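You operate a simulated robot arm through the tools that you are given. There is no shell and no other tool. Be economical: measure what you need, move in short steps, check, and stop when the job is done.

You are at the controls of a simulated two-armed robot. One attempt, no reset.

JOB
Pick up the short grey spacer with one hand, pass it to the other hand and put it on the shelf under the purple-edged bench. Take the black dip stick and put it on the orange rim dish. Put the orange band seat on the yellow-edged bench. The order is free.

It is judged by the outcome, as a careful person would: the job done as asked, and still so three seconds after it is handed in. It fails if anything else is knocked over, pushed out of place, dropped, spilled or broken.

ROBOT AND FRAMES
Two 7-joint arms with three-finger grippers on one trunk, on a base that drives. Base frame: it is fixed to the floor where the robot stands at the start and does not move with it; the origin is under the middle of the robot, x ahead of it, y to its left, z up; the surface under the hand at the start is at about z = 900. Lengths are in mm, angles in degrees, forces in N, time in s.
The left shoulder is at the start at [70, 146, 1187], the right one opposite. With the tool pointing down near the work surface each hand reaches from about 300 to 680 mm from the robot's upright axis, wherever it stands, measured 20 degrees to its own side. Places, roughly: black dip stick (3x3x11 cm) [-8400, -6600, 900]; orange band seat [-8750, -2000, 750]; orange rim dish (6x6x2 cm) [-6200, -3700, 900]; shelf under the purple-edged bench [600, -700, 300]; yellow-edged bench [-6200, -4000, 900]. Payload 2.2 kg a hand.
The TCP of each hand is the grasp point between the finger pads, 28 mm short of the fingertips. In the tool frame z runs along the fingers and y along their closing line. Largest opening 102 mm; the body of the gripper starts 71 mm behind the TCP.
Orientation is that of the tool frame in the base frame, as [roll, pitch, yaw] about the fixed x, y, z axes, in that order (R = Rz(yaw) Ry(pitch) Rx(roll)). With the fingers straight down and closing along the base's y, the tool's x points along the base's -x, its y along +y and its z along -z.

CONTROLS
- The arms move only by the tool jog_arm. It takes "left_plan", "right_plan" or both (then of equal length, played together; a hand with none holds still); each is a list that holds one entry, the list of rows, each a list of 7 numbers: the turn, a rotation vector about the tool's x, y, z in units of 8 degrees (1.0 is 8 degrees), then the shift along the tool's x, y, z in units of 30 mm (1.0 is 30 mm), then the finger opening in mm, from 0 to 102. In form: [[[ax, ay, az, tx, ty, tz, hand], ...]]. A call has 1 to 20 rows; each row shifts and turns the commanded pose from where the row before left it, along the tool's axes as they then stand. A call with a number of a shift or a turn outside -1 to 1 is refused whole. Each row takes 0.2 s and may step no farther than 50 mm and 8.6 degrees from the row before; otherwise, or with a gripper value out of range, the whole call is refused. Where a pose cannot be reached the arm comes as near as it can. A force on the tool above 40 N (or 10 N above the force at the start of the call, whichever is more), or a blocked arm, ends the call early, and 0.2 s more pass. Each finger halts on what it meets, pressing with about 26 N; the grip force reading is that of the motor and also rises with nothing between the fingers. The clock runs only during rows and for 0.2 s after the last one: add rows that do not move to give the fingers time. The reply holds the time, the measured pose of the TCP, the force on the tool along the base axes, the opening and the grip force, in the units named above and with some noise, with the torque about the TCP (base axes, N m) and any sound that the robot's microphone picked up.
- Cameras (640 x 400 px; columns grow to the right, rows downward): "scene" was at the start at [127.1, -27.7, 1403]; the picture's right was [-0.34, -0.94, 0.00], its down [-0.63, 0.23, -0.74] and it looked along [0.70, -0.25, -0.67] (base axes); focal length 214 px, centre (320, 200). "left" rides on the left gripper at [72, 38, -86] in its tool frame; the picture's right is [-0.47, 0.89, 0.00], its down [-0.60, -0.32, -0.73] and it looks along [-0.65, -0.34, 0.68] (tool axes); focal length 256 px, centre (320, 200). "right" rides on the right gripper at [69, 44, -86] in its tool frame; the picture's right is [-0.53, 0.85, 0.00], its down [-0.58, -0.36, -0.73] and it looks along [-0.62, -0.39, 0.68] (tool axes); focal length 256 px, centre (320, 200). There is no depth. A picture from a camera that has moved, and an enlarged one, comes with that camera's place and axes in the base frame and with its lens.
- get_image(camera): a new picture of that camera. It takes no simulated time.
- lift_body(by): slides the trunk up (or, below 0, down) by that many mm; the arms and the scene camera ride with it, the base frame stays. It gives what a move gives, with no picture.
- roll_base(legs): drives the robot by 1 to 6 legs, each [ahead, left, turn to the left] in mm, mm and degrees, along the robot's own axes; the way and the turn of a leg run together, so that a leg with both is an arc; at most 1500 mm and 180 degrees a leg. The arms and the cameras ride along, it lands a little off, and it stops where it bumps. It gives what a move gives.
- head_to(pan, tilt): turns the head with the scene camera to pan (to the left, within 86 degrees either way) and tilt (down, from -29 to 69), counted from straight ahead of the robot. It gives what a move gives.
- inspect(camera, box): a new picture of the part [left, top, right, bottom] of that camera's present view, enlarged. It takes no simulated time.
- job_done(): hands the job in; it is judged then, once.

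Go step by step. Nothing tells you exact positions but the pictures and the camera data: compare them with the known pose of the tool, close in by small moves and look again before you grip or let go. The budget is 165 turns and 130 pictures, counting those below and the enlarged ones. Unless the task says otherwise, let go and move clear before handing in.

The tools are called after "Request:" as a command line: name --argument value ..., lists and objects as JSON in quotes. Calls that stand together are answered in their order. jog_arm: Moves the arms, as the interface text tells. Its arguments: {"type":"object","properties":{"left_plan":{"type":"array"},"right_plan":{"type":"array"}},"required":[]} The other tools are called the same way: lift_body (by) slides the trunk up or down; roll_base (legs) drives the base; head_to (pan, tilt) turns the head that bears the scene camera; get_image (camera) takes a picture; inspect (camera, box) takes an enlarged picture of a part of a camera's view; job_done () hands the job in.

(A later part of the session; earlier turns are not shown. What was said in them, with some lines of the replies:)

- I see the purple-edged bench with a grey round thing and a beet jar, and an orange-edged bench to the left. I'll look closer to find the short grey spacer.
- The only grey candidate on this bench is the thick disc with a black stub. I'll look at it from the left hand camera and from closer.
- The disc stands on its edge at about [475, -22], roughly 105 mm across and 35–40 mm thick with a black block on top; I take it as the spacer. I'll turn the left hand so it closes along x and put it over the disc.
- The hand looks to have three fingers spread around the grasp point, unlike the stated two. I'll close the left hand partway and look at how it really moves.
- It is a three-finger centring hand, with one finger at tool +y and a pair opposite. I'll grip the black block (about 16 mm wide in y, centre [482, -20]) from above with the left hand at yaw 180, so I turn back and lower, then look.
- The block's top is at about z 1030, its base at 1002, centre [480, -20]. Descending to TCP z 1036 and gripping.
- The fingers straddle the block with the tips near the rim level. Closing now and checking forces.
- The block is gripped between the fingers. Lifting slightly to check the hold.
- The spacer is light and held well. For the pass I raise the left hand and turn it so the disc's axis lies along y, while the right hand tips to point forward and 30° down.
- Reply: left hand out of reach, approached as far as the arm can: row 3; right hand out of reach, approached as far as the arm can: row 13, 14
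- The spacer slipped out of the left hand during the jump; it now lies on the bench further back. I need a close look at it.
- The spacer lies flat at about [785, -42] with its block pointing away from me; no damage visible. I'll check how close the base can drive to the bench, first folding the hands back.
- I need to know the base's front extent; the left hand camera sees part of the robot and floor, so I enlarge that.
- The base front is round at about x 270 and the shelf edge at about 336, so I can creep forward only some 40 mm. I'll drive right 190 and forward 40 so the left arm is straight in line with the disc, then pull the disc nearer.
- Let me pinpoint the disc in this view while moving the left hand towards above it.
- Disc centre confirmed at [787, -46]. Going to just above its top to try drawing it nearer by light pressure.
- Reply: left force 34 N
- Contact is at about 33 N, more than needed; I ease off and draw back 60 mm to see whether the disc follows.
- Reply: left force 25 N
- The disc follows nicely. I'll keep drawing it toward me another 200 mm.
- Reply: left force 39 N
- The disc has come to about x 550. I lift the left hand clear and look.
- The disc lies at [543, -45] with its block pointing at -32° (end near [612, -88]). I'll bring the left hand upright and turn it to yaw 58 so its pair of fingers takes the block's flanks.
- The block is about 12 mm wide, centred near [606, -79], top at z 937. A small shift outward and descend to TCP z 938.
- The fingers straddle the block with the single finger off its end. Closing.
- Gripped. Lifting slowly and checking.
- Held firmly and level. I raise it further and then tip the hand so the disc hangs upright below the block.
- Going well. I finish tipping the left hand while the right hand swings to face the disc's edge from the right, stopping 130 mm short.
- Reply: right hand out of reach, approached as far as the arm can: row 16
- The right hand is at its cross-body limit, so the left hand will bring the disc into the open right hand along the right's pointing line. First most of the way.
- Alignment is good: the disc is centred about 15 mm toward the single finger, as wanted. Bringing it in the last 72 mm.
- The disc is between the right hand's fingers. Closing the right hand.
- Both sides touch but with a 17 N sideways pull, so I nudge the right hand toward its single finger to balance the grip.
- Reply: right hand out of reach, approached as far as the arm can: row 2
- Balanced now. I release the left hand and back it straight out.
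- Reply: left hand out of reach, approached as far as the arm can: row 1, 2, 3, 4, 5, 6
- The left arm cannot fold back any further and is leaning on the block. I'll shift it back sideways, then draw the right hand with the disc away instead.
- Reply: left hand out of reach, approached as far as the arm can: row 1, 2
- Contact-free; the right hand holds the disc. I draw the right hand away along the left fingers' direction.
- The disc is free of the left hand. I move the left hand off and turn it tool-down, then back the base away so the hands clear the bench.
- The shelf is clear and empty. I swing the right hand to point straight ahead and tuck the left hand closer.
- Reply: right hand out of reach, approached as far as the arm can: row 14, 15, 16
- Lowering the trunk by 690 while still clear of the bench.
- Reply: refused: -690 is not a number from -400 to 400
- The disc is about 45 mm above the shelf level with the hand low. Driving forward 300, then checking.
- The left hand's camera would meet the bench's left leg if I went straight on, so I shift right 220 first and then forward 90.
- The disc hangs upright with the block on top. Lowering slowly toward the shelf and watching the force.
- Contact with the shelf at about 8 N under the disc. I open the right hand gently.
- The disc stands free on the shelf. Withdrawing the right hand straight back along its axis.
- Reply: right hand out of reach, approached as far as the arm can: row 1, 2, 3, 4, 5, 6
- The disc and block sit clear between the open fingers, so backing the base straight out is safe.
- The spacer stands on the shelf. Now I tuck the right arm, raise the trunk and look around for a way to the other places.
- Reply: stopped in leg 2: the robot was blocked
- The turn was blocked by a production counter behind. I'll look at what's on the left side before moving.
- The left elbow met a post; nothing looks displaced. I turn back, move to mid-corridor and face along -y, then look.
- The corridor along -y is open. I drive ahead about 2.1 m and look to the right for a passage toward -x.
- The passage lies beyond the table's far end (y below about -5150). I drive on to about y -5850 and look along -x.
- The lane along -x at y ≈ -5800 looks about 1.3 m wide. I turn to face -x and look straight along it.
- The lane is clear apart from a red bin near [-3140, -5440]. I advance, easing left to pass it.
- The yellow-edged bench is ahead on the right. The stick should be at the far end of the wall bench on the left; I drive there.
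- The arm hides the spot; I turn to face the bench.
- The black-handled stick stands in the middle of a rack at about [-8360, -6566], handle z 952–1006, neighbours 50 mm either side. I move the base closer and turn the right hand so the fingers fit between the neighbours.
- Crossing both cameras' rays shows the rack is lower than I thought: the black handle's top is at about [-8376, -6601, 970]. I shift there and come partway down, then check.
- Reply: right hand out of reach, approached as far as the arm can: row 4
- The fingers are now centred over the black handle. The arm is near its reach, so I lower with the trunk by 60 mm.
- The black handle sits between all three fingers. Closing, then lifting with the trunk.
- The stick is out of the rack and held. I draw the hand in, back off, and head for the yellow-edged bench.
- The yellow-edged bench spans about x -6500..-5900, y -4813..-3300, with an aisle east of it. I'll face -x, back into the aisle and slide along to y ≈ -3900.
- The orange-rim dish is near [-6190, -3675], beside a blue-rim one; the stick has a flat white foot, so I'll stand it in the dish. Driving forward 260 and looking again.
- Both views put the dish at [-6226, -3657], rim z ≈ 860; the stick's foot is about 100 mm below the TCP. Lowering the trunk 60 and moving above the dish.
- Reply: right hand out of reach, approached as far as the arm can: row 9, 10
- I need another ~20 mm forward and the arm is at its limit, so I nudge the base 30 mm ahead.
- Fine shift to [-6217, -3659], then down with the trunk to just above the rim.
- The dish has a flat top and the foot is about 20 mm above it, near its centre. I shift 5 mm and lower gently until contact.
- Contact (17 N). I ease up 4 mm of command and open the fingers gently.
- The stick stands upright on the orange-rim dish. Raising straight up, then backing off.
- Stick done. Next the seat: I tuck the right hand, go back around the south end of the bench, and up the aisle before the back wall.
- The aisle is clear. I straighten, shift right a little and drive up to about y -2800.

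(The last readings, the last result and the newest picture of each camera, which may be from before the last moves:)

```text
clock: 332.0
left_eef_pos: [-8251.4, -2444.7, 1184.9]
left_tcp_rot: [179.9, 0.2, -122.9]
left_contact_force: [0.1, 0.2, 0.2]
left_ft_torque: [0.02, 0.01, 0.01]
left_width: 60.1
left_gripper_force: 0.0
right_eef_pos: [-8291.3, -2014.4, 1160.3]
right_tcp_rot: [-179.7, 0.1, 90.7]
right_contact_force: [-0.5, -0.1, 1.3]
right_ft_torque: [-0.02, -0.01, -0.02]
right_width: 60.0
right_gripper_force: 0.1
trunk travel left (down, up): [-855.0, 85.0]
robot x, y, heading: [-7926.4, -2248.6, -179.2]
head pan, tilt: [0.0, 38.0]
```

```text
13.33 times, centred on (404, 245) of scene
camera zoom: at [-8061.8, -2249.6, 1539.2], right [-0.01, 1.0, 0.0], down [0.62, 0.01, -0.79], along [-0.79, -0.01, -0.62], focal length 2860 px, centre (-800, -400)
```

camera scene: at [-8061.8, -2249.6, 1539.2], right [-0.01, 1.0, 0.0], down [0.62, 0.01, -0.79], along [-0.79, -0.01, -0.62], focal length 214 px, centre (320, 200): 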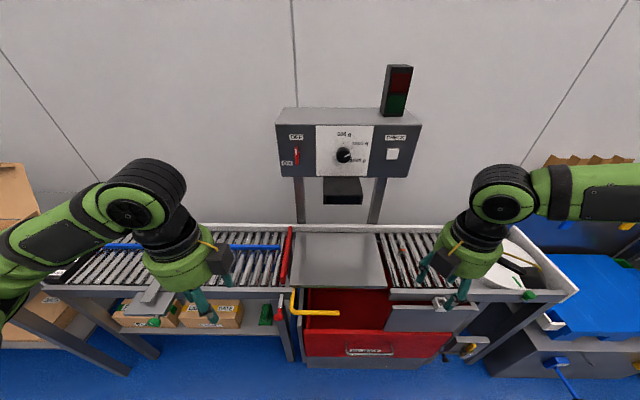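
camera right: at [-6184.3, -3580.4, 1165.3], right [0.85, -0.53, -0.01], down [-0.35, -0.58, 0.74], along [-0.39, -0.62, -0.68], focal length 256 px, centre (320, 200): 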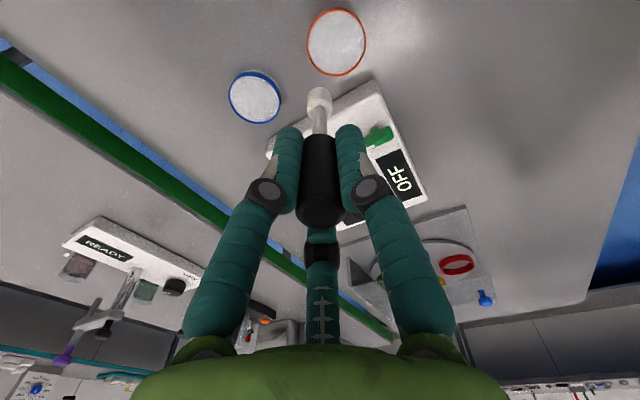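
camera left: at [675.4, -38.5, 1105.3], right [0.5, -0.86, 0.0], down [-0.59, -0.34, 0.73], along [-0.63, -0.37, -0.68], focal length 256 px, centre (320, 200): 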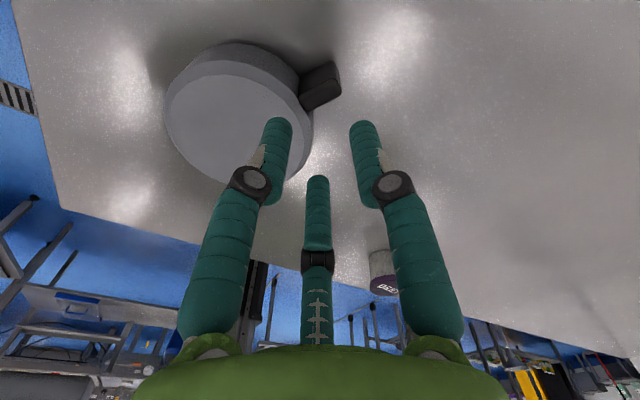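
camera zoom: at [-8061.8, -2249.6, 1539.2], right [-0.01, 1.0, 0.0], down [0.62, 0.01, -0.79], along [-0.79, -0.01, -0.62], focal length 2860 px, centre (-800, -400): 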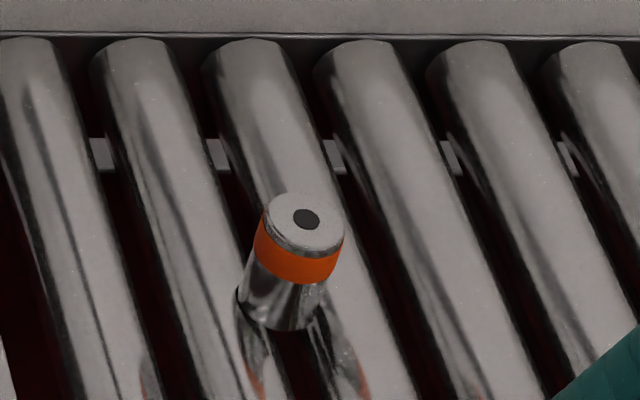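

The seat is the small metal piece with an orange band standing on the rollers near [-8680, -1895]. I move the base nearer and to the right, then cross-check with the right hand camera.

Request:
roll_base --legs '[[0, -130, -0.6], [130, 0, 0]]'

Request:
get_image --camera "right"

Request:
get_image --camera "scene"

```text
clock: 334.1
left_eef_pos: [-8377.9, -2313.6, 1186.4]
left_tcp_rot: [179.7, 0.1, -123.7]
left_contact_force: [0.7, -0.7, 0.7]
left_ft_torque: [0.01, 0.03, 0.02]
left_width: 60.1
left_gripper_force: 0.1
right_eef_pos: [-8414.3, -1882.4, 1160.8]
right_tcp_rot: [-179.6, 0.1, 90.0]
right_contact_force: [0.0, 0.5, 1.0]
right_ft_torque: [-0.02, 0.03, -0.01]
right_width: 60.1
right_gripper_force: 0.2
trunk travel left (down, up): [-855.0, 85.0]
robot x, y, heading: [-8051.4, -2123.0, 179.9]
head pan, tilt: [0.0, 38.0]
```

```text
16 pictures are left
camera right: at [-8368.6, -1811.8, 1246.0], right [0.85, -0.53, 0.0], down [-0.36, -0.58, 0.73], along [-0.39, -0.62, -0.68], focal length 256 px, centre (320, 200)
```

right: 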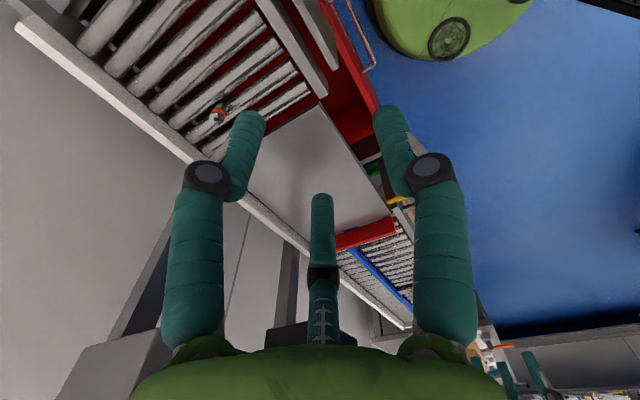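

```text
15 pictures are left
camera scene: at [-8185.3, -2118.5, 1539.6], right [0.0, 1.0, 0.0], down [0.61, 0.0, -0.79], along [-0.79, 0.0, -0.61], focal length 214 px, centre (320, 200)
```

scene: 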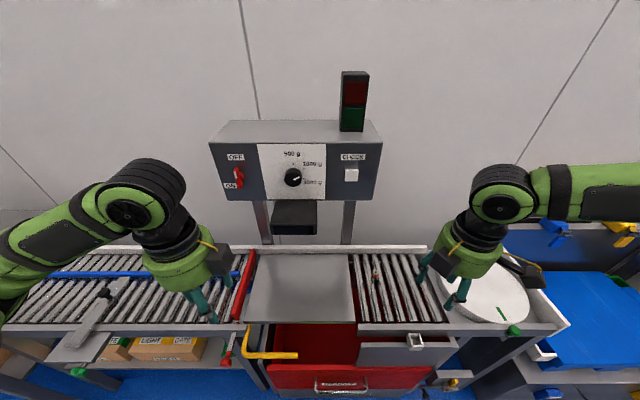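

Crossing rays: seat at about [-8645, -1910], base z ≈ 791, top ≈ 840. Lowering the trunk and moving above it.

Request:
lift_body --by -150

Request:
jog_arm --right_plan '[[[0, 0, 0, -0.1, -0.85, 0.1, 60], [0, 0, 0, -0.1, -0.85, 0.3, 60], [0, 0, 0, -0.1, -0.85, 0.3, 60], [0, 0, 0, -0.1, -0.85, 0.3, 60], [0, 0, 0, -0.1, -0.85, 0.3, 60], [0, 0, 0, -0.1, -0.85, 0.3, 60], [0, 0, 0, -0.1, -0.85, 0.3, 60], [0, 0, 0, -0.1, -0.85, 0.3, 60], [0, 0, 0, -0.13, -0.85, 0.3, 60], [0, 0, 0, 0, 0, 0, 60]]]'

Request:
get_image --camera "right"

```text
clock: 335.9
left_eef_pos: [-8380.6, -2312.4, 1035.8]
left_tcp_rot: [179.9, 0.1, -123.6]
left_contact_force: [-0.2, -0.7, 0.8]
left_ft_torque: [0.0, -0.01, -0.02]
left_width: 60.0
left_gripper_force: 0.1
right_eef_pos: [-8416.0, -1881.4, 1010.4]
right_tcp_rot: [-179.8, 0.1, 90.0]
right_contact_force: [-0.6, 0.7, -0.6]
right_ft_torque: [-0.01, 0.01, 0.0]
right_width: 59.8
right_gripper_force: 0.1
trunk travel left (down, up): [-705.0, 235.0]
robot x, y, heading: [-8051.9, -2119.6, 179.8]
head pan, tilt: [0.0, 38.0]
```

```text
clock: 338.1
left_eef_pos: [-8379.3, -2313.0, 1035.7]
left_tcp_rot: [179.9, 0.2, -123.6]
left_contact_force: [-0.2, -0.2, 0.6]
left_ft_torque: [0.03, 0.02, 0.0]
left_width: 60.0
left_gripper_force: 0.0
right_eef_pos: [-8605.1, -1885.1, 952.0]
right_tcp_rot: [-179.7, 0.1, 90.0]
right_contact_force: [0.4, -0.2, 0.2]
right_ft_torque: [-0.02, 0.02, 0.01]
right_width: 59.9
right_gripper_force: 0.1
right hand out of reach, approached as far as the arm can: row 8, 9
trunk travel left (down, up): [-705.0, 235.0]
robot x, y, heading: [-8052.5, -2118.8, 179.6]
head pan, tilt: [0.0, 38.0]
```

```text
14 pictures are left
camera right: at [-8560.5, -1814.8, 1037.2], right [0.85, -0.53, 0.0], down [-0.36, -0.58, 0.73], along [-0.39, -0.62, -0.68], focal length 256 px, centre (320, 200)
```

right: 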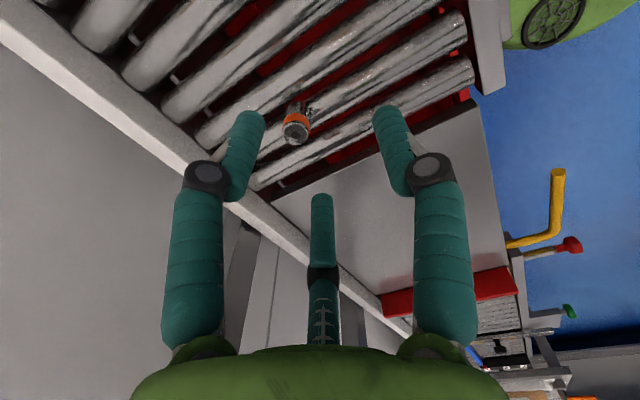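

Seat confirmed at [-8647, -1908]. The arm is at its limit, so the base goes 45 mm ahead, then I correct and look.

Request:
roll_base --legs '[[46, 0, 0]]'

Request:
jog_arm --right_plan '[[[0, 0, 0, -0.4, 0, 0, 60], [0, 0, 0, -0.36, 0, 0, 60], [0, 0, 0, 0, 0, 0, 60]]]'

Request:
get_image --camera "right"

```text
clock: 338.9
left_eef_pos: [-8420.6, -2313.5, 1036.0]
left_tcp_rot: [179.7, 0.0, -123.5]
left_contact_force: [0.5, 0.0, 1.7]
left_ft_torque: [0.04, 0.01, 0.0]
left_width: 60.0
left_gripper_force: 0.1
right_eef_pos: [-8647.0, -1884.7, 954.3]
right_tcp_rot: [-179.4, 0.1, 90.1]
right_contact_force: [0.4, 0.5, 0.3]
right_ft_torque: [-0.02, 0.03, 0.01]
right_width: 59.9
right_gripper_force: 0.0
trunk travel left (down, up): [-705.0, 235.0]
robot x, y, heading: [-8095.3, -2120.0, 179.8]
head pan, tilt: [0.0, 38.0]
```

```text
clock: 339.8
left_eef_pos: [-8427.1, -2311.9, 1035.2]
left_tcp_rot: [-179.9, 0.1, -123.6]
left_contact_force: [-0.4, -0.5, 0.3]
left_ft_torque: [0.0, -0.02, 0.0]
left_width: 60.0
left_gripper_force: 0.0
right_eef_pos: [-8642.5, -1903.5, 955.9]
right_tcp_rot: [-179.6, 0.1, 90.1]
right_contact_force: [-0.2, 0.4, 1.1]
right_ft_torque: [-0.02, 0.0, -0.04]
right_width: 60.2
right_gripper_force: 0.1
right hand out of reach, approached as far as the arm can: row 1, 2
trunk travel left (down, up): [-705.0, 235.0]
robot x, y, heading: [-8090.5, -2121.7, 180.2]
head pan, tilt: [0.0, 38.0]
```

```text
13 pictures are left
camera right: at [-8597.1, -1833.2, 1040.3], right [0.85, -0.53, 0.0], down [-0.36, -0.57, 0.74], along [-0.39, -0.62, -0.68], focal length 256 px, centre (320, 200)
```

right: 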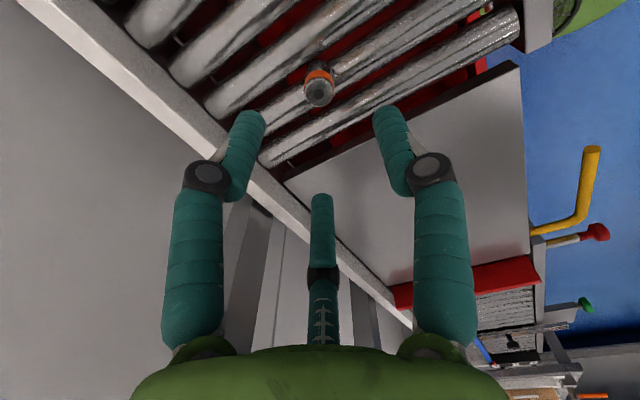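

The fingers are centred over the seat. I lift the left hand a bit for clearance and lower the trunk 118 mm.

Request:
jog_arm --left_plan '[[[0, 0, 0, 0, 0, -0.9, 60], [0, 0, 0, 0, 0, -0.9, 60], [0, 0, 0, 0, 0, -0.9, 60]]]'

Request:
lift_body --by -100

Request:
get_image --camera "right"

```text
clock: 340.6
left_eef_pos: [-8423.4, -2313.3, 1117.3]
left_tcp_rot: [180.0, 0.2, -123.6]
left_contact_force: [0.7, -0.5, -0.8]
left_ft_torque: [-0.02, -0.01, -0.03]
left_width: 59.9
left_gripper_force: 0.0
right_eef_pos: [-8641.1, -1902.3, 955.9]
right_tcp_rot: [-179.5, 0.3, 90.1]
right_contact_force: [0.4, -0.2, 0.1]
right_ft_torque: [0.01, 0.01, 0.01]
right_width: 59.6
right_gripper_force: 0.1
trunk travel left (down, up): [-705.0, 235.0]
robot x, y, heading: [-8092.5, -2117.7, 180.1]
head pan, tilt: [0.0, 38.0]
```

```text
clock: 341.9
left_eef_pos: [-8423.9, -2315.7, 1018.2]
left_tcp_rot: [179.9, 0.2, -123.6]
left_contact_force: [-0.1, 0.3, 0.1]
left_ft_torque: [0.0, -0.01, 0.0]
left_width: 59.9
left_gripper_force: 0.1
right_eef_pos: [-8640.4, -1903.4, 856.2]
right_tcp_rot: [-179.7, 0.2, 90.1]
right_contact_force: [1.6, 0.3, -0.3]
right_ft_torque: [0.0, 0.01, 0.0]
right_width: 59.9
right_gripper_force: 0.0
trunk travel left (down, up): [-605.0, 335.0]
robot x, y, heading: [-8092.9, -2118.9, 179.9]
head pan, tilt: [0.0, 38.0]
```

```text
12 pictures are left
camera right: at [-8596.2, -1833.3, 940.9], right [0.85, -0.53, 0.0], down [-0.36, -0.57, 0.74], along [-0.4, -0.62, -0.68], focal length 256 px, centre (320, 200)
```

right: 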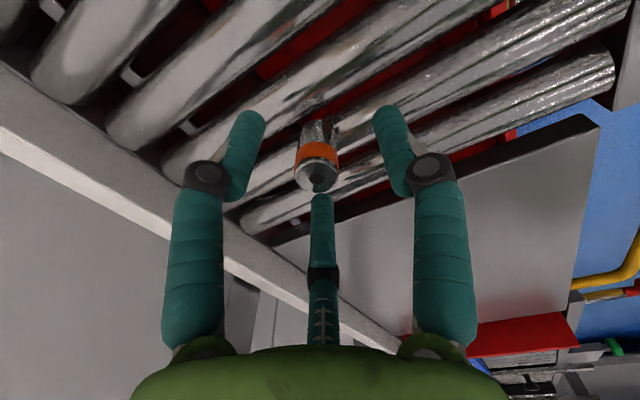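

The seat stands between the fingers, slightly toward the rear pair finger. Small shift, lower 16 mm, and close.

Request:
jog_arm --right_plan '[[[0, 0, 0, -0.2, -0.17, 0, 60], [0, 0, 0, 0, 0, 0.27, 60], [0, 0, 0, 0, 0, 0.27, 60], [0, 0, 0, 0, 0, 0, 60]]]'

Request:
get_image --camera "right"

```text
clock: 342.9
left_eef_pos: [-8424.1, -2315.2, 1016.3]
left_tcp_rot: [179.9, 0.2, -123.6]
left_contact_force: [0.8, -0.5, 0.2]
left_ft_torque: [0.01, -0.01, -0.01]
left_width: 59.8
left_gripper_force: 0.2
right_eef_pos: [-8637.3, -1903.4, 843.9]
right_tcp_rot: [-179.3, 0.4, 90.1]
right_contact_force: [-0.4, 0.2, 0.1]
right_ft_torque: [-0.02, 0.03, 0.01]
right_width: 60.1
right_gripper_force: 0.1
right hand out of reach, approached as far as the arm can: row 1, 3
trunk travel left (down, up): [-605.0, 335.0]
robot x, y, heading: [-8093.0, -2120.2, 180.3]
head pan, tilt: [0.0, 38.0]
```

```text
11 pictures are left
camera right: at [-8591.4, -1833.3, 927.6], right [0.85, -0.53, -0.01], down [-0.36, -0.57, 0.74], along [-0.4, -0.62, -0.68], focal length 256 px, centre (320, 200)
```

right: 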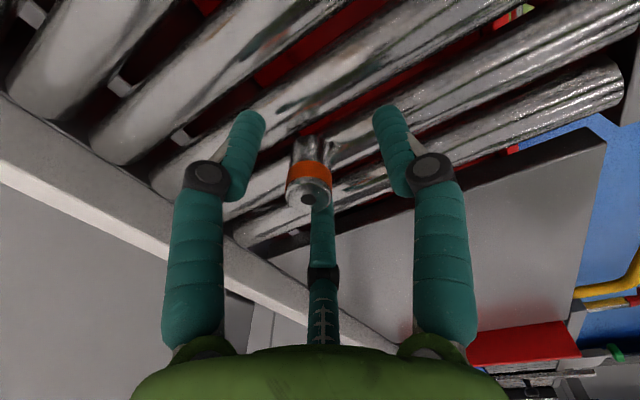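

The seat is now enclosed by all three fingers. Closing.

Request:
jog_arm --right_plan '[[[0, 0, 0, 0, 0, 0, 48], [0, 0, 0, 0, 0, 0, 38], [0, 0, 0, 0, 0, 0, 30], [0, 0, 0, 0, 0, 0, 20], [0, 0, 0, 0, 0, 0, 5], [0, 0, 0, 0, 0, 0, 5], [0, 0, 0, 0, 0, 0, 5]]]'

Request:
lift_body --by 40

Request:
get_image --camera "right"

```text
clock: 344.5
left_eef_pos: [-8423.8, -2313.5, 1017.7]
left_tcp_rot: [179.9, 0.2, -123.6]
left_contact_force: [-0.4, 0.7, 0.1]
left_ft_torque: [0.04, -0.02, 0.03]
left_width: 59.7
left_gripper_force: 0.1
right_eef_pos: [-8636.3, -1902.8, 842.5]
right_tcp_rot: [-179.5, 0.3, 90.1]
right_contact_force: [-0.1, 0.9, -0.9]
right_ft_torque: [0.05, 0.0, 0.0]
right_width: 27.6
right_gripper_force: 16.9
trunk travel left (down, up): [-605.0, 335.0]
robot x, y, heading: [-8096.4, -2120.6, 179.8]
head pan, tilt: [0.0, 38.0]
```

```text
clock: 345.3
left_eef_pos: [-8424.4, -2316.0, 1057.4]
left_tcp_rot: [179.9, 0.1, -123.6]
left_contact_force: [0.8, 0.0, 0.5]
left_ft_torque: [0.05, 0.01, -0.01]
left_width: 59.9
left_gripper_force: 0.1
right_eef_pos: [-8637.1, -1903.5, 882.4]
right_tcp_rot: [-179.6, 0.3, 90.1]
right_contact_force: [0.3, -0.2, -1.3]
right_ft_torque: [0.04, -0.02, 0.02]
right_width: 27.7
right_gripper_force: 17.0
trunk travel left (down, up): [-645.0, 295.0]
robot x, y, heading: [-8095.2, -2120.5, 180.1]
head pan, tilt: [0.0, 38.0]
```

```text
10 pictures are left
camera right: at [-8591.9, -1833.1, 967.4], right [0.85, -0.53, -0.01], down [-0.36, -0.57, 0.74], along [-0.4, -0.62, -0.68], focal length 256 px, centre (320, 200)
```

right: 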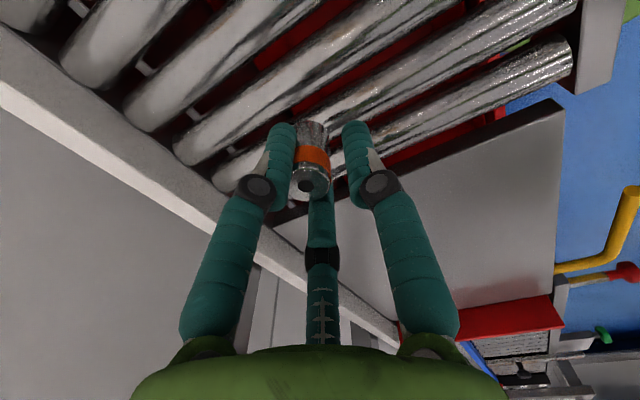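

The seat is held. I raise, retract the hand, and drive back down the aisle toward the south end of the yellow-edged bench, which was free.

Request:
lift_body --by 200

Request:
jog_arm --right_plan '[[[0, 0, 0, 0, 0.7, 0, 0], [0, 0, 0, 0, 0.9, 0, 0], [0, 0, 0, 0, 0.9, 0, 0], [0, 0, 0, 0, 0.9, 0, 0], [0, 0, 0, 0, 0.9, 0, 0], [0, 0, 0, 0, 0.9, 0, 0], [0, 0, 0, 0, 0.8, 0, 0]]]'

Request:
roll_base --legs '[[-170, 0, 0], [0, 0, 90], [1500, 0, 0], [1500, 0, 0], [530, 0, 0], [0, 0, 90]]'

Request:
inspect --camera "right" --box '[200, 60, 440, 210]'

```text
clock: 347.5
left_eef_pos: [-8424.3, -2314.3, 1258.2]
left_tcp_rot: [179.9, 0.2, -123.6]
left_contact_force: [0.0, -0.5, 0.0]
left_ft_torque: [-0.01, 0.02, 0.01]
left_width: 59.9
left_gripper_force: 0.0
right_eef_pos: [-8635.8, -1903.7, 1083.3]
right_tcp_rot: [-179.5, 0.2, 90.1]
right_contact_force: [-0.4, -0.1, -1.9]
right_ft_torque: [-0.02, 0.01, 0.05]
right_width: 27.4
right_gripper_force: 16.9
trunk travel left (down, up): [-845.0, 95.0]
robot x, y, heading: [-8094.3, -2120.3, 179.8]
head pan, tilt: [0.0, 38.0]
```

```text
clock: 349.1
left_eef_pos: [-8423.2, -2314.5, 1257.9]
left_tcp_rot: [179.9, 0.2, -123.6]
left_contact_force: [0.6, 0.2, -0.3]
left_ft_torque: [0.0, -0.01, 0.01]
left_width: 59.8
left_gripper_force: 0.1
right_eef_pos: [-8454.5, -1901.8, 1081.3]
right_tcp_rot: [-179.4, 0.2, 90.0]
right_contact_force: [0.7, 0.1, -2.3]
right_ft_torque: [0.0, 0.0, 0.0]
right_width: 27.1
right_gripper_force: 25.7
trunk travel left (down, up): [-845.0, 95.0]
robot x, y, heading: [-8092.9, -2121.3, 179.8]
head pan, tilt: [0.0, 38.0]
```

```text
clock: 375.0
left_eef_pos: [-7543.1, -5449.1, 1257.1]
left_tcp_rot: [179.9, 0.2, 58.5]
left_contact_force: [-0.4, 0.8, -0.2]
left_ft_torque: [-0.01, -0.02, 0.0]
left_width: 59.8
left_gripper_force: 0.1
right_eef_pos: [-7496.1, -5859.8, 1079.8]
right_tcp_rot: [-179.5, 0.3, -88.0]
right_contact_force: [-0.5, -0.4, -1.0]
right_ft_torque: [0.01, 0.03, 0.02]
right_width: 26.0
right_gripper_force: 26.1
trunk travel left (down, up): [-845.0, 95.0]
robot x, y, heading: [-7865.3, -5650.4, 2.0]
head pan, tilt: [0.0, 38.0]
```

```text
2.67 times, centred on (320, 135) of right
camera zoom: at [-7537.6, -5929.2, 1165.2], right [-0.86, 0.5, -0.01], down [0.34, 0.59, 0.74], along [0.37, 0.64, -0.68], focal length 683 px, centre (320, 373)
```

zoom: 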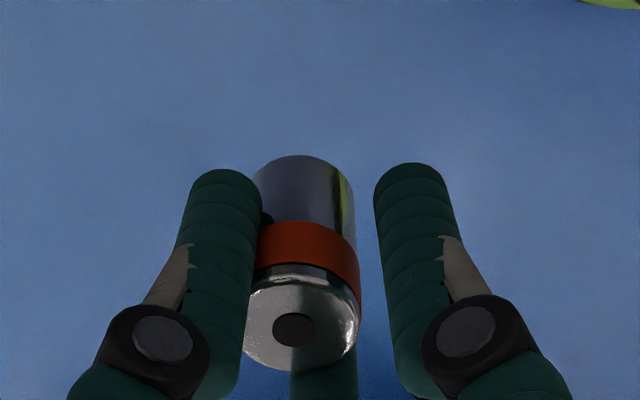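

The seat is still in the grip. Driving to the south end of the yellow-edged bench.

Request:
roll_base --legs '[[1450, 0, 0], [0, 0, 88], [380, 0, 0]]'

Request:
head_to --pan -10 --tilt 38

Request:
get_image --camera "scene"

```text
clock: 388.0
left_eef_pos: [-6585.5, -4905.9, 1258.9]
left_tcp_rot: [179.9, 0.1, 145.7]
left_contact_force: [0.2, -1.2, 0.2]
left_ft_torque: [0.05, 0.0, -0.04]
left_width: 59.8
left_gripper_force: 0.1
right_eef_pos: [-6174.1, -4879.0, 1082.0]
right_tcp_rot: [-179.3, 0.3, -0.7]
right_contact_force: [0.4, -0.4, -1.5]
right_ft_torque: [0.02, 0.0, -0.03]
right_width: 25.7
right_gripper_force: 25.5
trunk travel left (down, up): [-845.0, 95.0]
robot x, y, heading: [-6394.5, -5234.4, 89.1]
head pan, tilt: [0.0, 38.0]
```

```text
clock: 388.7
left_eef_pos: [-6586.6, -4904.0, 1256.3]
left_tcp_rot: [179.9, 0.1, 145.6]
left_contact_force: [-0.3, 1.2, -0.4]
left_ft_torque: [-0.02, -0.01, -0.03]
left_width: 60.0
left_gripper_force: 0.1
right_eef_pos: [-6174.0, -4877.1, 1080.4]
right_tcp_rot: [-179.5, 0.3, -0.6]
right_contact_force: [-0.1, -0.9, -1.5]
right_ft_torque: [-0.03, -0.03, -0.01]
right_width: 25.5
right_gripper_force: 26.1
trunk travel left (down, up): [-845.0, 95.0]
robot x, y, heading: [-6399.6, -5233.6, 89.3]
head pan, tilt: [-10.0, 38.0]
```

```text
8 pictures are left
camera scene: at [-6380.5, -5099.1, 1529.1], right [0.98, -0.19, 0.0], down [-0.11, -0.61, -0.79], along [0.15, 0.77, -0.62], focal length 214 px, centre (320, 200)
```

scene: 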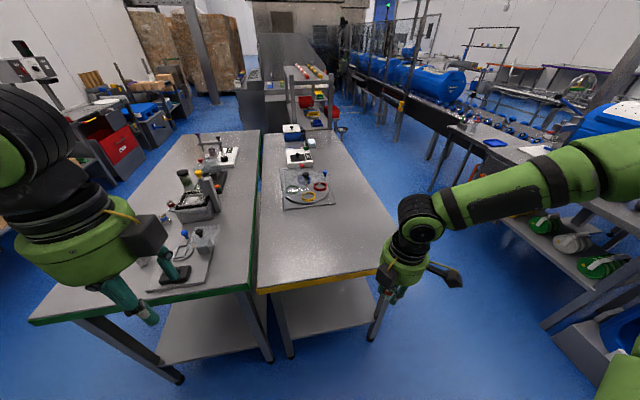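

The south end of the yellow-edged bench is empty. I go 150 mm closer, extend the right hand over it and lower partway.

Request:
roll_base --legs '[[150, 0, 0]]'

Request:
jog_arm --right_plan '[[[0, 0, 0, 0, -0.6, 0, 0], [0, 0, 0, 0, -0.9, 0, 0], [0, 0, 0, 0, -0.9, 0, 0], [0, 0, 0, 0, -0.9, 0, 0], [0, 0, 0, 0, -0.9, 0, 0], [0, 0, 0, 0, -0.9, 0, 0], [0, 0, 0, 0, -0.7, 0, 0], [0, 0, 0, 0, 0, 0, 0]]]'

Request:
lift_body --by -130

Request:
get_image --camera "scene"

```text
clock: 390.1
left_eef_pos: [-6584.6, -4757.7, 1257.4]
left_tcp_rot: [179.8, 0.1, 145.7]
left_contact_force: [-0.2, -0.8, 0.1]
left_ft_torque: [0.05, -0.01, 0.0]
left_width: 59.9
left_gripper_force: 0.1
right_eef_pos: [-6172.6, -4728.8, 1082.1]
right_tcp_rot: [-179.3, 0.2, -0.6]
right_contact_force: [0.6, -0.4, -1.4]
right_ft_torque: [0.07, 0.01, -0.01]
right_width: 25.2
right_gripper_force: 25.7
trunk travel left (down, up): [-845.0, 95.0]
robot x, y, heading: [-6394.4, -5083.6, 89.2]
head pan, tilt: [-10.0, 38.0]
```

```text
clock: 391.9
left_eef_pos: [-6583.4, -4753.3, 1258.4]
left_tcp_rot: [179.9, 0.2, 145.6]
left_contact_force: [0.2, 0.2, 0.0]
left_ft_torque: [-0.01, 0.03, 0.01]
left_width: 59.9
left_gripper_force: 0.0
right_eef_pos: [-6169.5, -4552.6, 1082.0]
right_tcp_rot: [-179.5, 0.3, -0.6]
right_contact_force: [0.2, 0.3, -0.8]
right_ft_torque: [0.03, 0.02, -0.01]
right_width: 25.3
right_gripper_force: 25.7
trunk travel left (down, up): [-845.0, 95.0]
robot x, y, heading: [-6396.5, -5085.8, 89.4]
head pan, tilt: [-10.0, 38.0]
```

```text
clock: 393.4
left_eef_pos: [-6584.1, -4753.2, 1127.0]
left_tcp_rot: [179.9, 0.2, 145.7]
left_contact_force: [1.5, 0.6, 0.7]
left_ft_torque: [0.0, 0.01, -0.01]
left_width: 60.0
left_gripper_force: 0.1
right_eef_pos: [-6168.8, -4551.7, 952.0]
right_tcp_rot: [-179.5, 0.3, -0.6]
right_contact_force: [0.7, 0.6, -0.9]
right_ft_torque: [0.02, 0.0, -0.03]
right_width: 25.2
right_gripper_force: 25.8
trunk travel left (down, up): [-715.0, 225.0]
robot x, y, heading: [-6392.4, -5088.2, 89.3]
head pan, tilt: [-10.0, 38.0]
```

```text
7 pictures are left
camera scene: at [-6378.7, -4949.2, 1399.2], right [0.98, -0.19, 0.0], down [-0.11, -0.6, -0.79], along [0.15, 0.77, -0.62], focal length 214 px, centre (320, 200)
```

scene: 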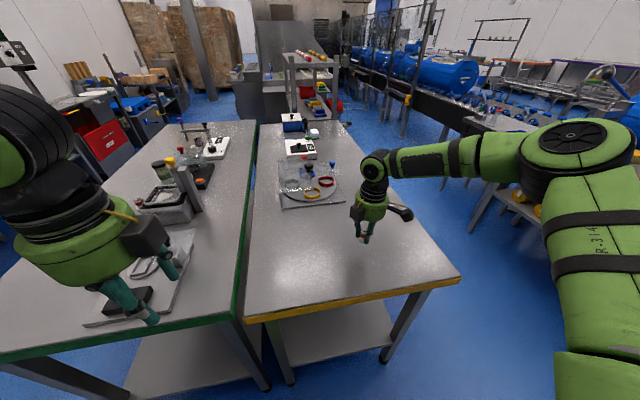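

The hand is over the free part of the yellow-edged bench. Checking the seat closely before lowering.

Request:
inspect --camera "scene" --box '[320, 190, 416, 250]'

```text
6.67 times, centred on (368, 220) of scene
camera zoom: at [-6378.7, -4949.2, 1399.2], right [0.98, -0.19, 0.0], down [-0.11, -0.6, -0.79], along [0.15, 0.77, -0.62], focal length 1430 px, centre (0, 67)
```

zoom: 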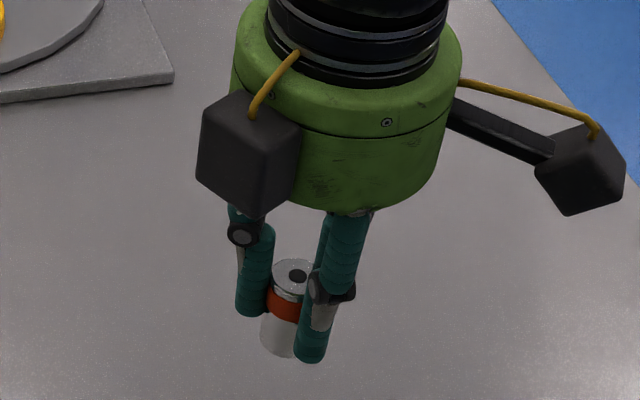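

The seat is upright with its bottom about 45 mm above the bench. Lowering 28 mm by trunk, then in small steps.

Request:
lift_body --by -28

Request:
jog_arm --right_plan '[[[0, 0, 0, 0, 0, 0.1, 0], [0, 0, 0, 0, 0, 0.1, 0], [0, 0, 0, 0, 0, 0.1, 0]]]'

```text
clock: 394.2
left_eef_pos: [-6584.2, -4754.3, 1100.1]
left_tcp_rot: [180.0, 0.1, 145.6]
left_contact_force: [0.3, -0.2, 0.1]
left_ft_torque: [0.03, 0.0, 0.0]
left_width: 59.6
left_gripper_force: 0.0
right_eef_pos: [-6169.1, -4551.5, 923.2]
right_tcp_rot: [-179.4, 0.4, -0.7]
right_contact_force: [-0.2, -0.5, -1.2]
right_ft_torque: [0.05, 0.04, 0.02]
right_width: 25.0
right_gripper_force: 26.0
trunk travel left (down, up): [-687.0, 253.0]
robot x, y, heading: [-6391.4, -5086.9, 89.0]
head pan, tilt: [-10.0, 38.0]
```

```text
clock: 395.0
left_eef_pos: [-6583.8, -4755.0, 1099.1]
left_tcp_rot: [180.0, 0.2, 145.7]
left_contact_force: [0.4, -0.4, 0.0]
left_ft_torque: [-0.01, 0.04, 0.01]
left_width: 60.0
left_gripper_force: 0.1
right_eef_pos: [-6169.3, -4551.4, 914.6]
right_tcp_rot: [-179.6, 0.4, -0.7]
right_contact_force: [0.7, -0.9, -0.7]
right_ft_torque: [-0.01, 0.05, -0.02]
right_width: 25.3
right_gripper_force: 26.2
trunk travel left (down, up): [-687.0, 253.0]
robot x, y, heading: [-6393.1, -5085.8, 89.3]
head pan, tilt: [-10.0, 38.0]
```

Request:
jog_arm --right_plan '[[[0, 0, 0, 0, 0, 0.1, 0], [0, 0, 0, 0, 0, 0.1, 0], [0, 0, 0, 0, 0, 0, 0]]]'

```text
clock: 395.8
left_eef_pos: [-6583.9, -4754.3, 1098.9]
left_tcp_rot: [179.8, 0.2, 145.7]
left_contact_force: [0.7, -0.2, -0.4]
left_ft_torque: [0.02, 0.02, 0.03]
left_width: 59.9
left_gripper_force: 0.1
right_eef_pos: [-6168.6, -4552.7, 908.6]
right_tcp_rot: [-179.4, 0.3, -0.6]
right_contact_force: [0.4, 0.0, -2.4]
right_ft_torque: [-0.02, 0.0, 0.01]
right_width: 25.0
right_gripper_force: 26.0
trunk travel left (down, up): [-687.0, 253.0]
robot x, y, heading: [-6394.5, -5085.4, 89.2]
head pan, tilt: [-10.0, 38.0]
```

Request:
jog_arm --right_plan '[[[0, 0, 0, 0, 0, 0.1, 0], [0, 0, 0, 0, 0, 0.1, 0], [0, 0, 0, 0, 0, 0, 0]]]'

Request:
inspect --camera "scene" --box '[320, 190, 416, 250]'

```text
clock: 396.6
left_eef_pos: [-6584.5, -4753.8, 1099.5]
left_tcp_rot: [179.9, 0.2, 145.7]
left_contact_force: [0.3, 0.3, -0.1]
left_ft_torque: [-0.01, 0.02, -0.02]
left_width: 59.8
left_gripper_force: 0.1
right_eef_pos: [-6168.1, -4554.0, 903.8]
right_tcp_rot: [-179.4, 0.3, -0.6]
right_contact_force: [-0.9, -0.6, -1.4]
right_ft_torque: [0.01, 0.02, -0.04]
right_width: 25.0
right_gripper_force: 26.0
right hand out of reach, approached as far as the arm can: row 2
trunk travel left (down, up): [-687.0, 253.0]
robot x, y, heading: [-6392.6, -5085.1, 89.1]
head pan, tilt: [-10.0, 38.0]
```

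```text
6.67 times, centred on (368, 220) of scene
camera zoom: at [-6378.7, -4949.1, 1371.2], right [0.98, -0.19, 0.0], down [-0.11, -0.6, -0.79], along [0.15, 0.77, -0.62], focal length 1430 px, centre (0, 67)
```

zoom: 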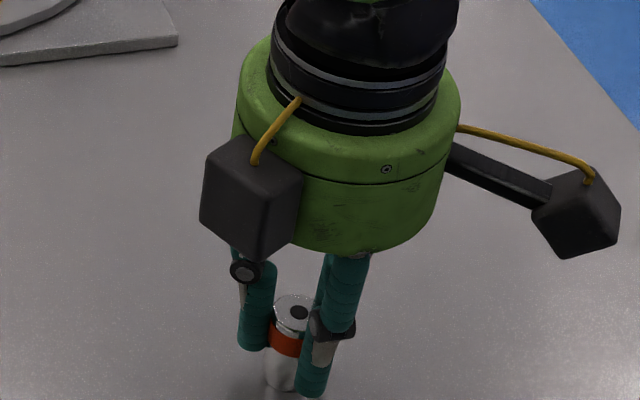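

Nearly touching (the reflection is just below). The arm is at its limit, so the last millimetres go by trunk.

Request:
lift_body --by -4

```text
clock: 397.1
left_eef_pos: [-6584.3, -4755.8, 1095.5]
left_tcp_rot: [179.8, 0.2, 145.7]
left_contact_force: [-0.1, 0.7, -0.2]
left_ft_torque: [0.02, 0.0, -0.02]
left_width: 59.9
left_gripper_force: 0.1
right_eef_pos: [-6168.0, -4554.8, 901.5]
right_tcp_rot: [-179.0, 0.3, -0.7]
right_contact_force: [2.5, 2.9, 13.8]
right_ft_torque: [-0.02, -0.18, 0.0]
right_width: 24.6
right_gripper_force: 25.7
trunk travel left (down, up): [-683.0, 257.0]
robot x, y, heading: [-6393.3, -5084.5, 89.2]
head pan, tilt: [-10.0, 38.0]
```

Contact (14 N). Easing up 2 mm and opening gently.

Request:
lift_body --by 2

Request:
jog_arm --right_plan '[[[0, 0, 0, 0, 0, 0, 28], [0, 0, 0, 0, 0, 0, 34], [0, 0, 0, 0, 0, 0, 42], [0, 0, 0, 0, 0, 0, 52], [0, 0, 0, 0, 0, 0, 64], [0, 0, 0, 0, 0, 0, 64]]]'

Request:
inspect --camera "scene" --box '[320, 200, 416, 260]'

```text
clock: 397.6
left_eef_pos: [-6584.2, -4754.1, 1097.7]
left_tcp_rot: [179.9, 0.2, 145.7]
left_contact_force: [0.1, -0.8, -0.4]
left_ft_torque: [0.0, 0.02, 0.0]
left_width: 60.0
left_gripper_force: 0.0
right_eef_pos: [-6169.1, -4556.0, 902.2]
right_tcp_rot: [-179.3, 0.3, -0.6]
right_contact_force: [0.8, 3.9, 9.0]
right_ft_torque: [0.21, -0.11, 0.01]
right_width: 24.4
right_gripper_force: 25.6
trunk travel left (down, up): [-685.0, 255.0]
robot x, y, heading: [-6393.4, -5079.9, 89.4]
head pan, tilt: [-10.0, 38.0]
```

```text
clock: 399.0
left_eef_pos: [-6585.1, -4754.0, 1097.5]
left_tcp_rot: [179.9, 0.2, 145.7]
left_contact_force: [0.1, -0.5, 0.0]
left_ft_torque: [0.02, 0.01, 0.01]
left_width: 60.0
left_gripper_force: 0.0
right_eef_pos: [-6169.1, -4555.6, 902.1]
right_tcp_rot: [-179.4, 0.3, -0.6]
right_contact_force: [-1.0, 0.6, 0.2]
right_ft_torque: [0.0, 0.03, -0.02]
right_width: 63.9
right_gripper_force: 0.1
trunk travel left (down, up): [-685.0, 255.0]
robot x, y, heading: [-6395.8, -5084.1, 89.4]
head pan, tilt: [-10.0, 38.0]
```

```text
6.67 times, centred on (368, 230) of scene
camera zoom: at [-6378.7, -4949.2, 1369.2], right [0.98, -0.19, 0.0], down [-0.11, -0.6, -0.79], along [0.15, 0.77, -0.62], focal length 1430 px, centre (0, 0)
```

zoom: 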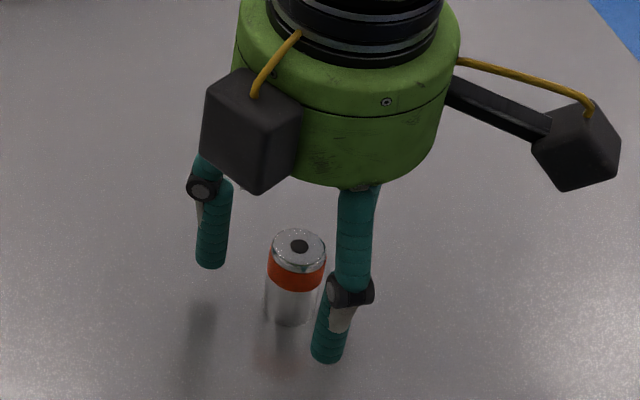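

The seat stands upright on the yellow-edged bench. Raising straight up and backing away, then a last look.

Request:
lift_body --by 200

Request:
roll_base --legs '[[-350, 0, 0]]'

Request:
get_image --camera "scene"

Request:
inspect --camera "scene" --box '[256, 100, 416, 260]'

```text
clock: 401.2
left_eef_pos: [-6583.4, -4754.5, 1297.0]
left_tcp_rot: [180.0, 0.3, 145.6]
left_contact_force: [0.5, -0.7, -0.6]
left_ft_torque: [-0.02, 0.02, -0.03]
left_width: 59.9
left_gripper_force: 0.0
right_eef_pos: [-6167.0, -4553.9, 1102.9]
right_tcp_rot: [-179.4, 0.3, -0.6]
right_contact_force: [0.1, 0.6, 0.1]
right_ft_torque: [0.02, 0.03, 0.02]
right_width: 63.8
right_gripper_force: 0.0
trunk travel left (down, up): [-885.0, 55.0]
robot x, y, heading: [-6392.9, -5084.8, 89.2]
head pan, tilt: [-10.0, 38.0]
```

```text
clock: 403.5
left_eef_pos: [-6590.6, -5106.0, 1297.3]
left_tcp_rot: [180.0, 0.3, 146.0]
left_contact_force: [0.3, 0.9, -0.4]
left_ft_torque: [-0.01, 0.02, -0.02]
left_width: 60.0
left_gripper_force: 0.1
right_eef_pos: [-6174.2, -4905.0, 1101.0]
right_tcp_rot: [-179.5, 0.3, -0.3]
right_contact_force: [-0.6, 0.3, -0.1]
right_ft_torque: [-0.03, 0.0, 0.01]
right_width: 64.0
right_gripper_force: 0.0
trunk travel left (down, up): [-885.0, 55.0]
robot x, y, heading: [-6400.3, -5438.2, 89.7]
head pan, tilt: [-10.0, 38.0]
```

```text
3 pictures are left
camera scene: at [-6382.9, -5299.4, 1568.9], right [0.98, -0.18, 0.0], down [-0.11, -0.61, -0.79], along [0.14, 0.77, -0.62], focal length 214 px, centre (320, 200)
```

scene: 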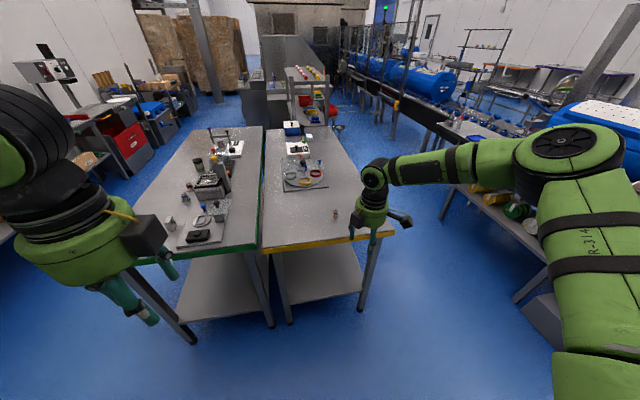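

```text
2.50 times, centred on (336, 180) of scene
camera zoom: at [-6382.9, -5299.4, 1568.9], right [0.98, -0.18, 0.0], down [-0.11, -0.61, -0.79], along [0.14, 0.77, -0.62], focal length 536 px, centre (280, 250)
```

zoom: 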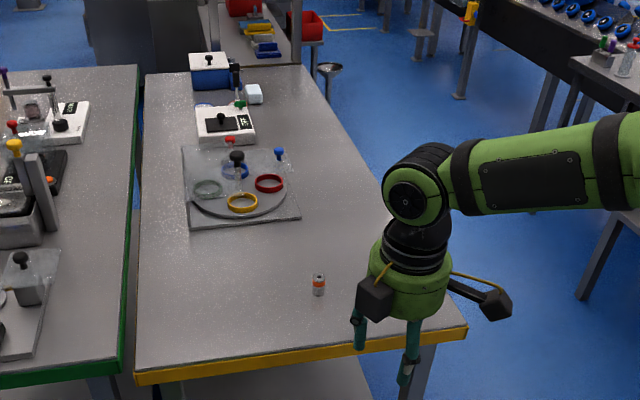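

The seat stands on the yellow-edged bench, the stick is still upright on its dish, and the spacer was left standing on the shelf. I'm handing in.

Request:
job_done

```text
The job is handed in.
```

I've handed the job in with all three things where you asked, though the spacer was dropped once along the way.

- **Spacer:** I took the grey disc with the black block on top to be the short grey spacer. It was picked up with one hand, passed to the other and left standing on the shelf under the purple-edged bench. On the first try it slipped from the hand onto the same bench. I slid it closer across the bench top, picked it up again and saw no damage.
- **Dip stick:** the black stick stands upright on the orange rim dish, and it was still standing in the last picture.
- **Seat:** the seat with the orange band stands near the south end of the yellow-edged bench.

While turning, the robot's left elbow bumped the counter behind its starting spot. Nothing looked moved when I checked.
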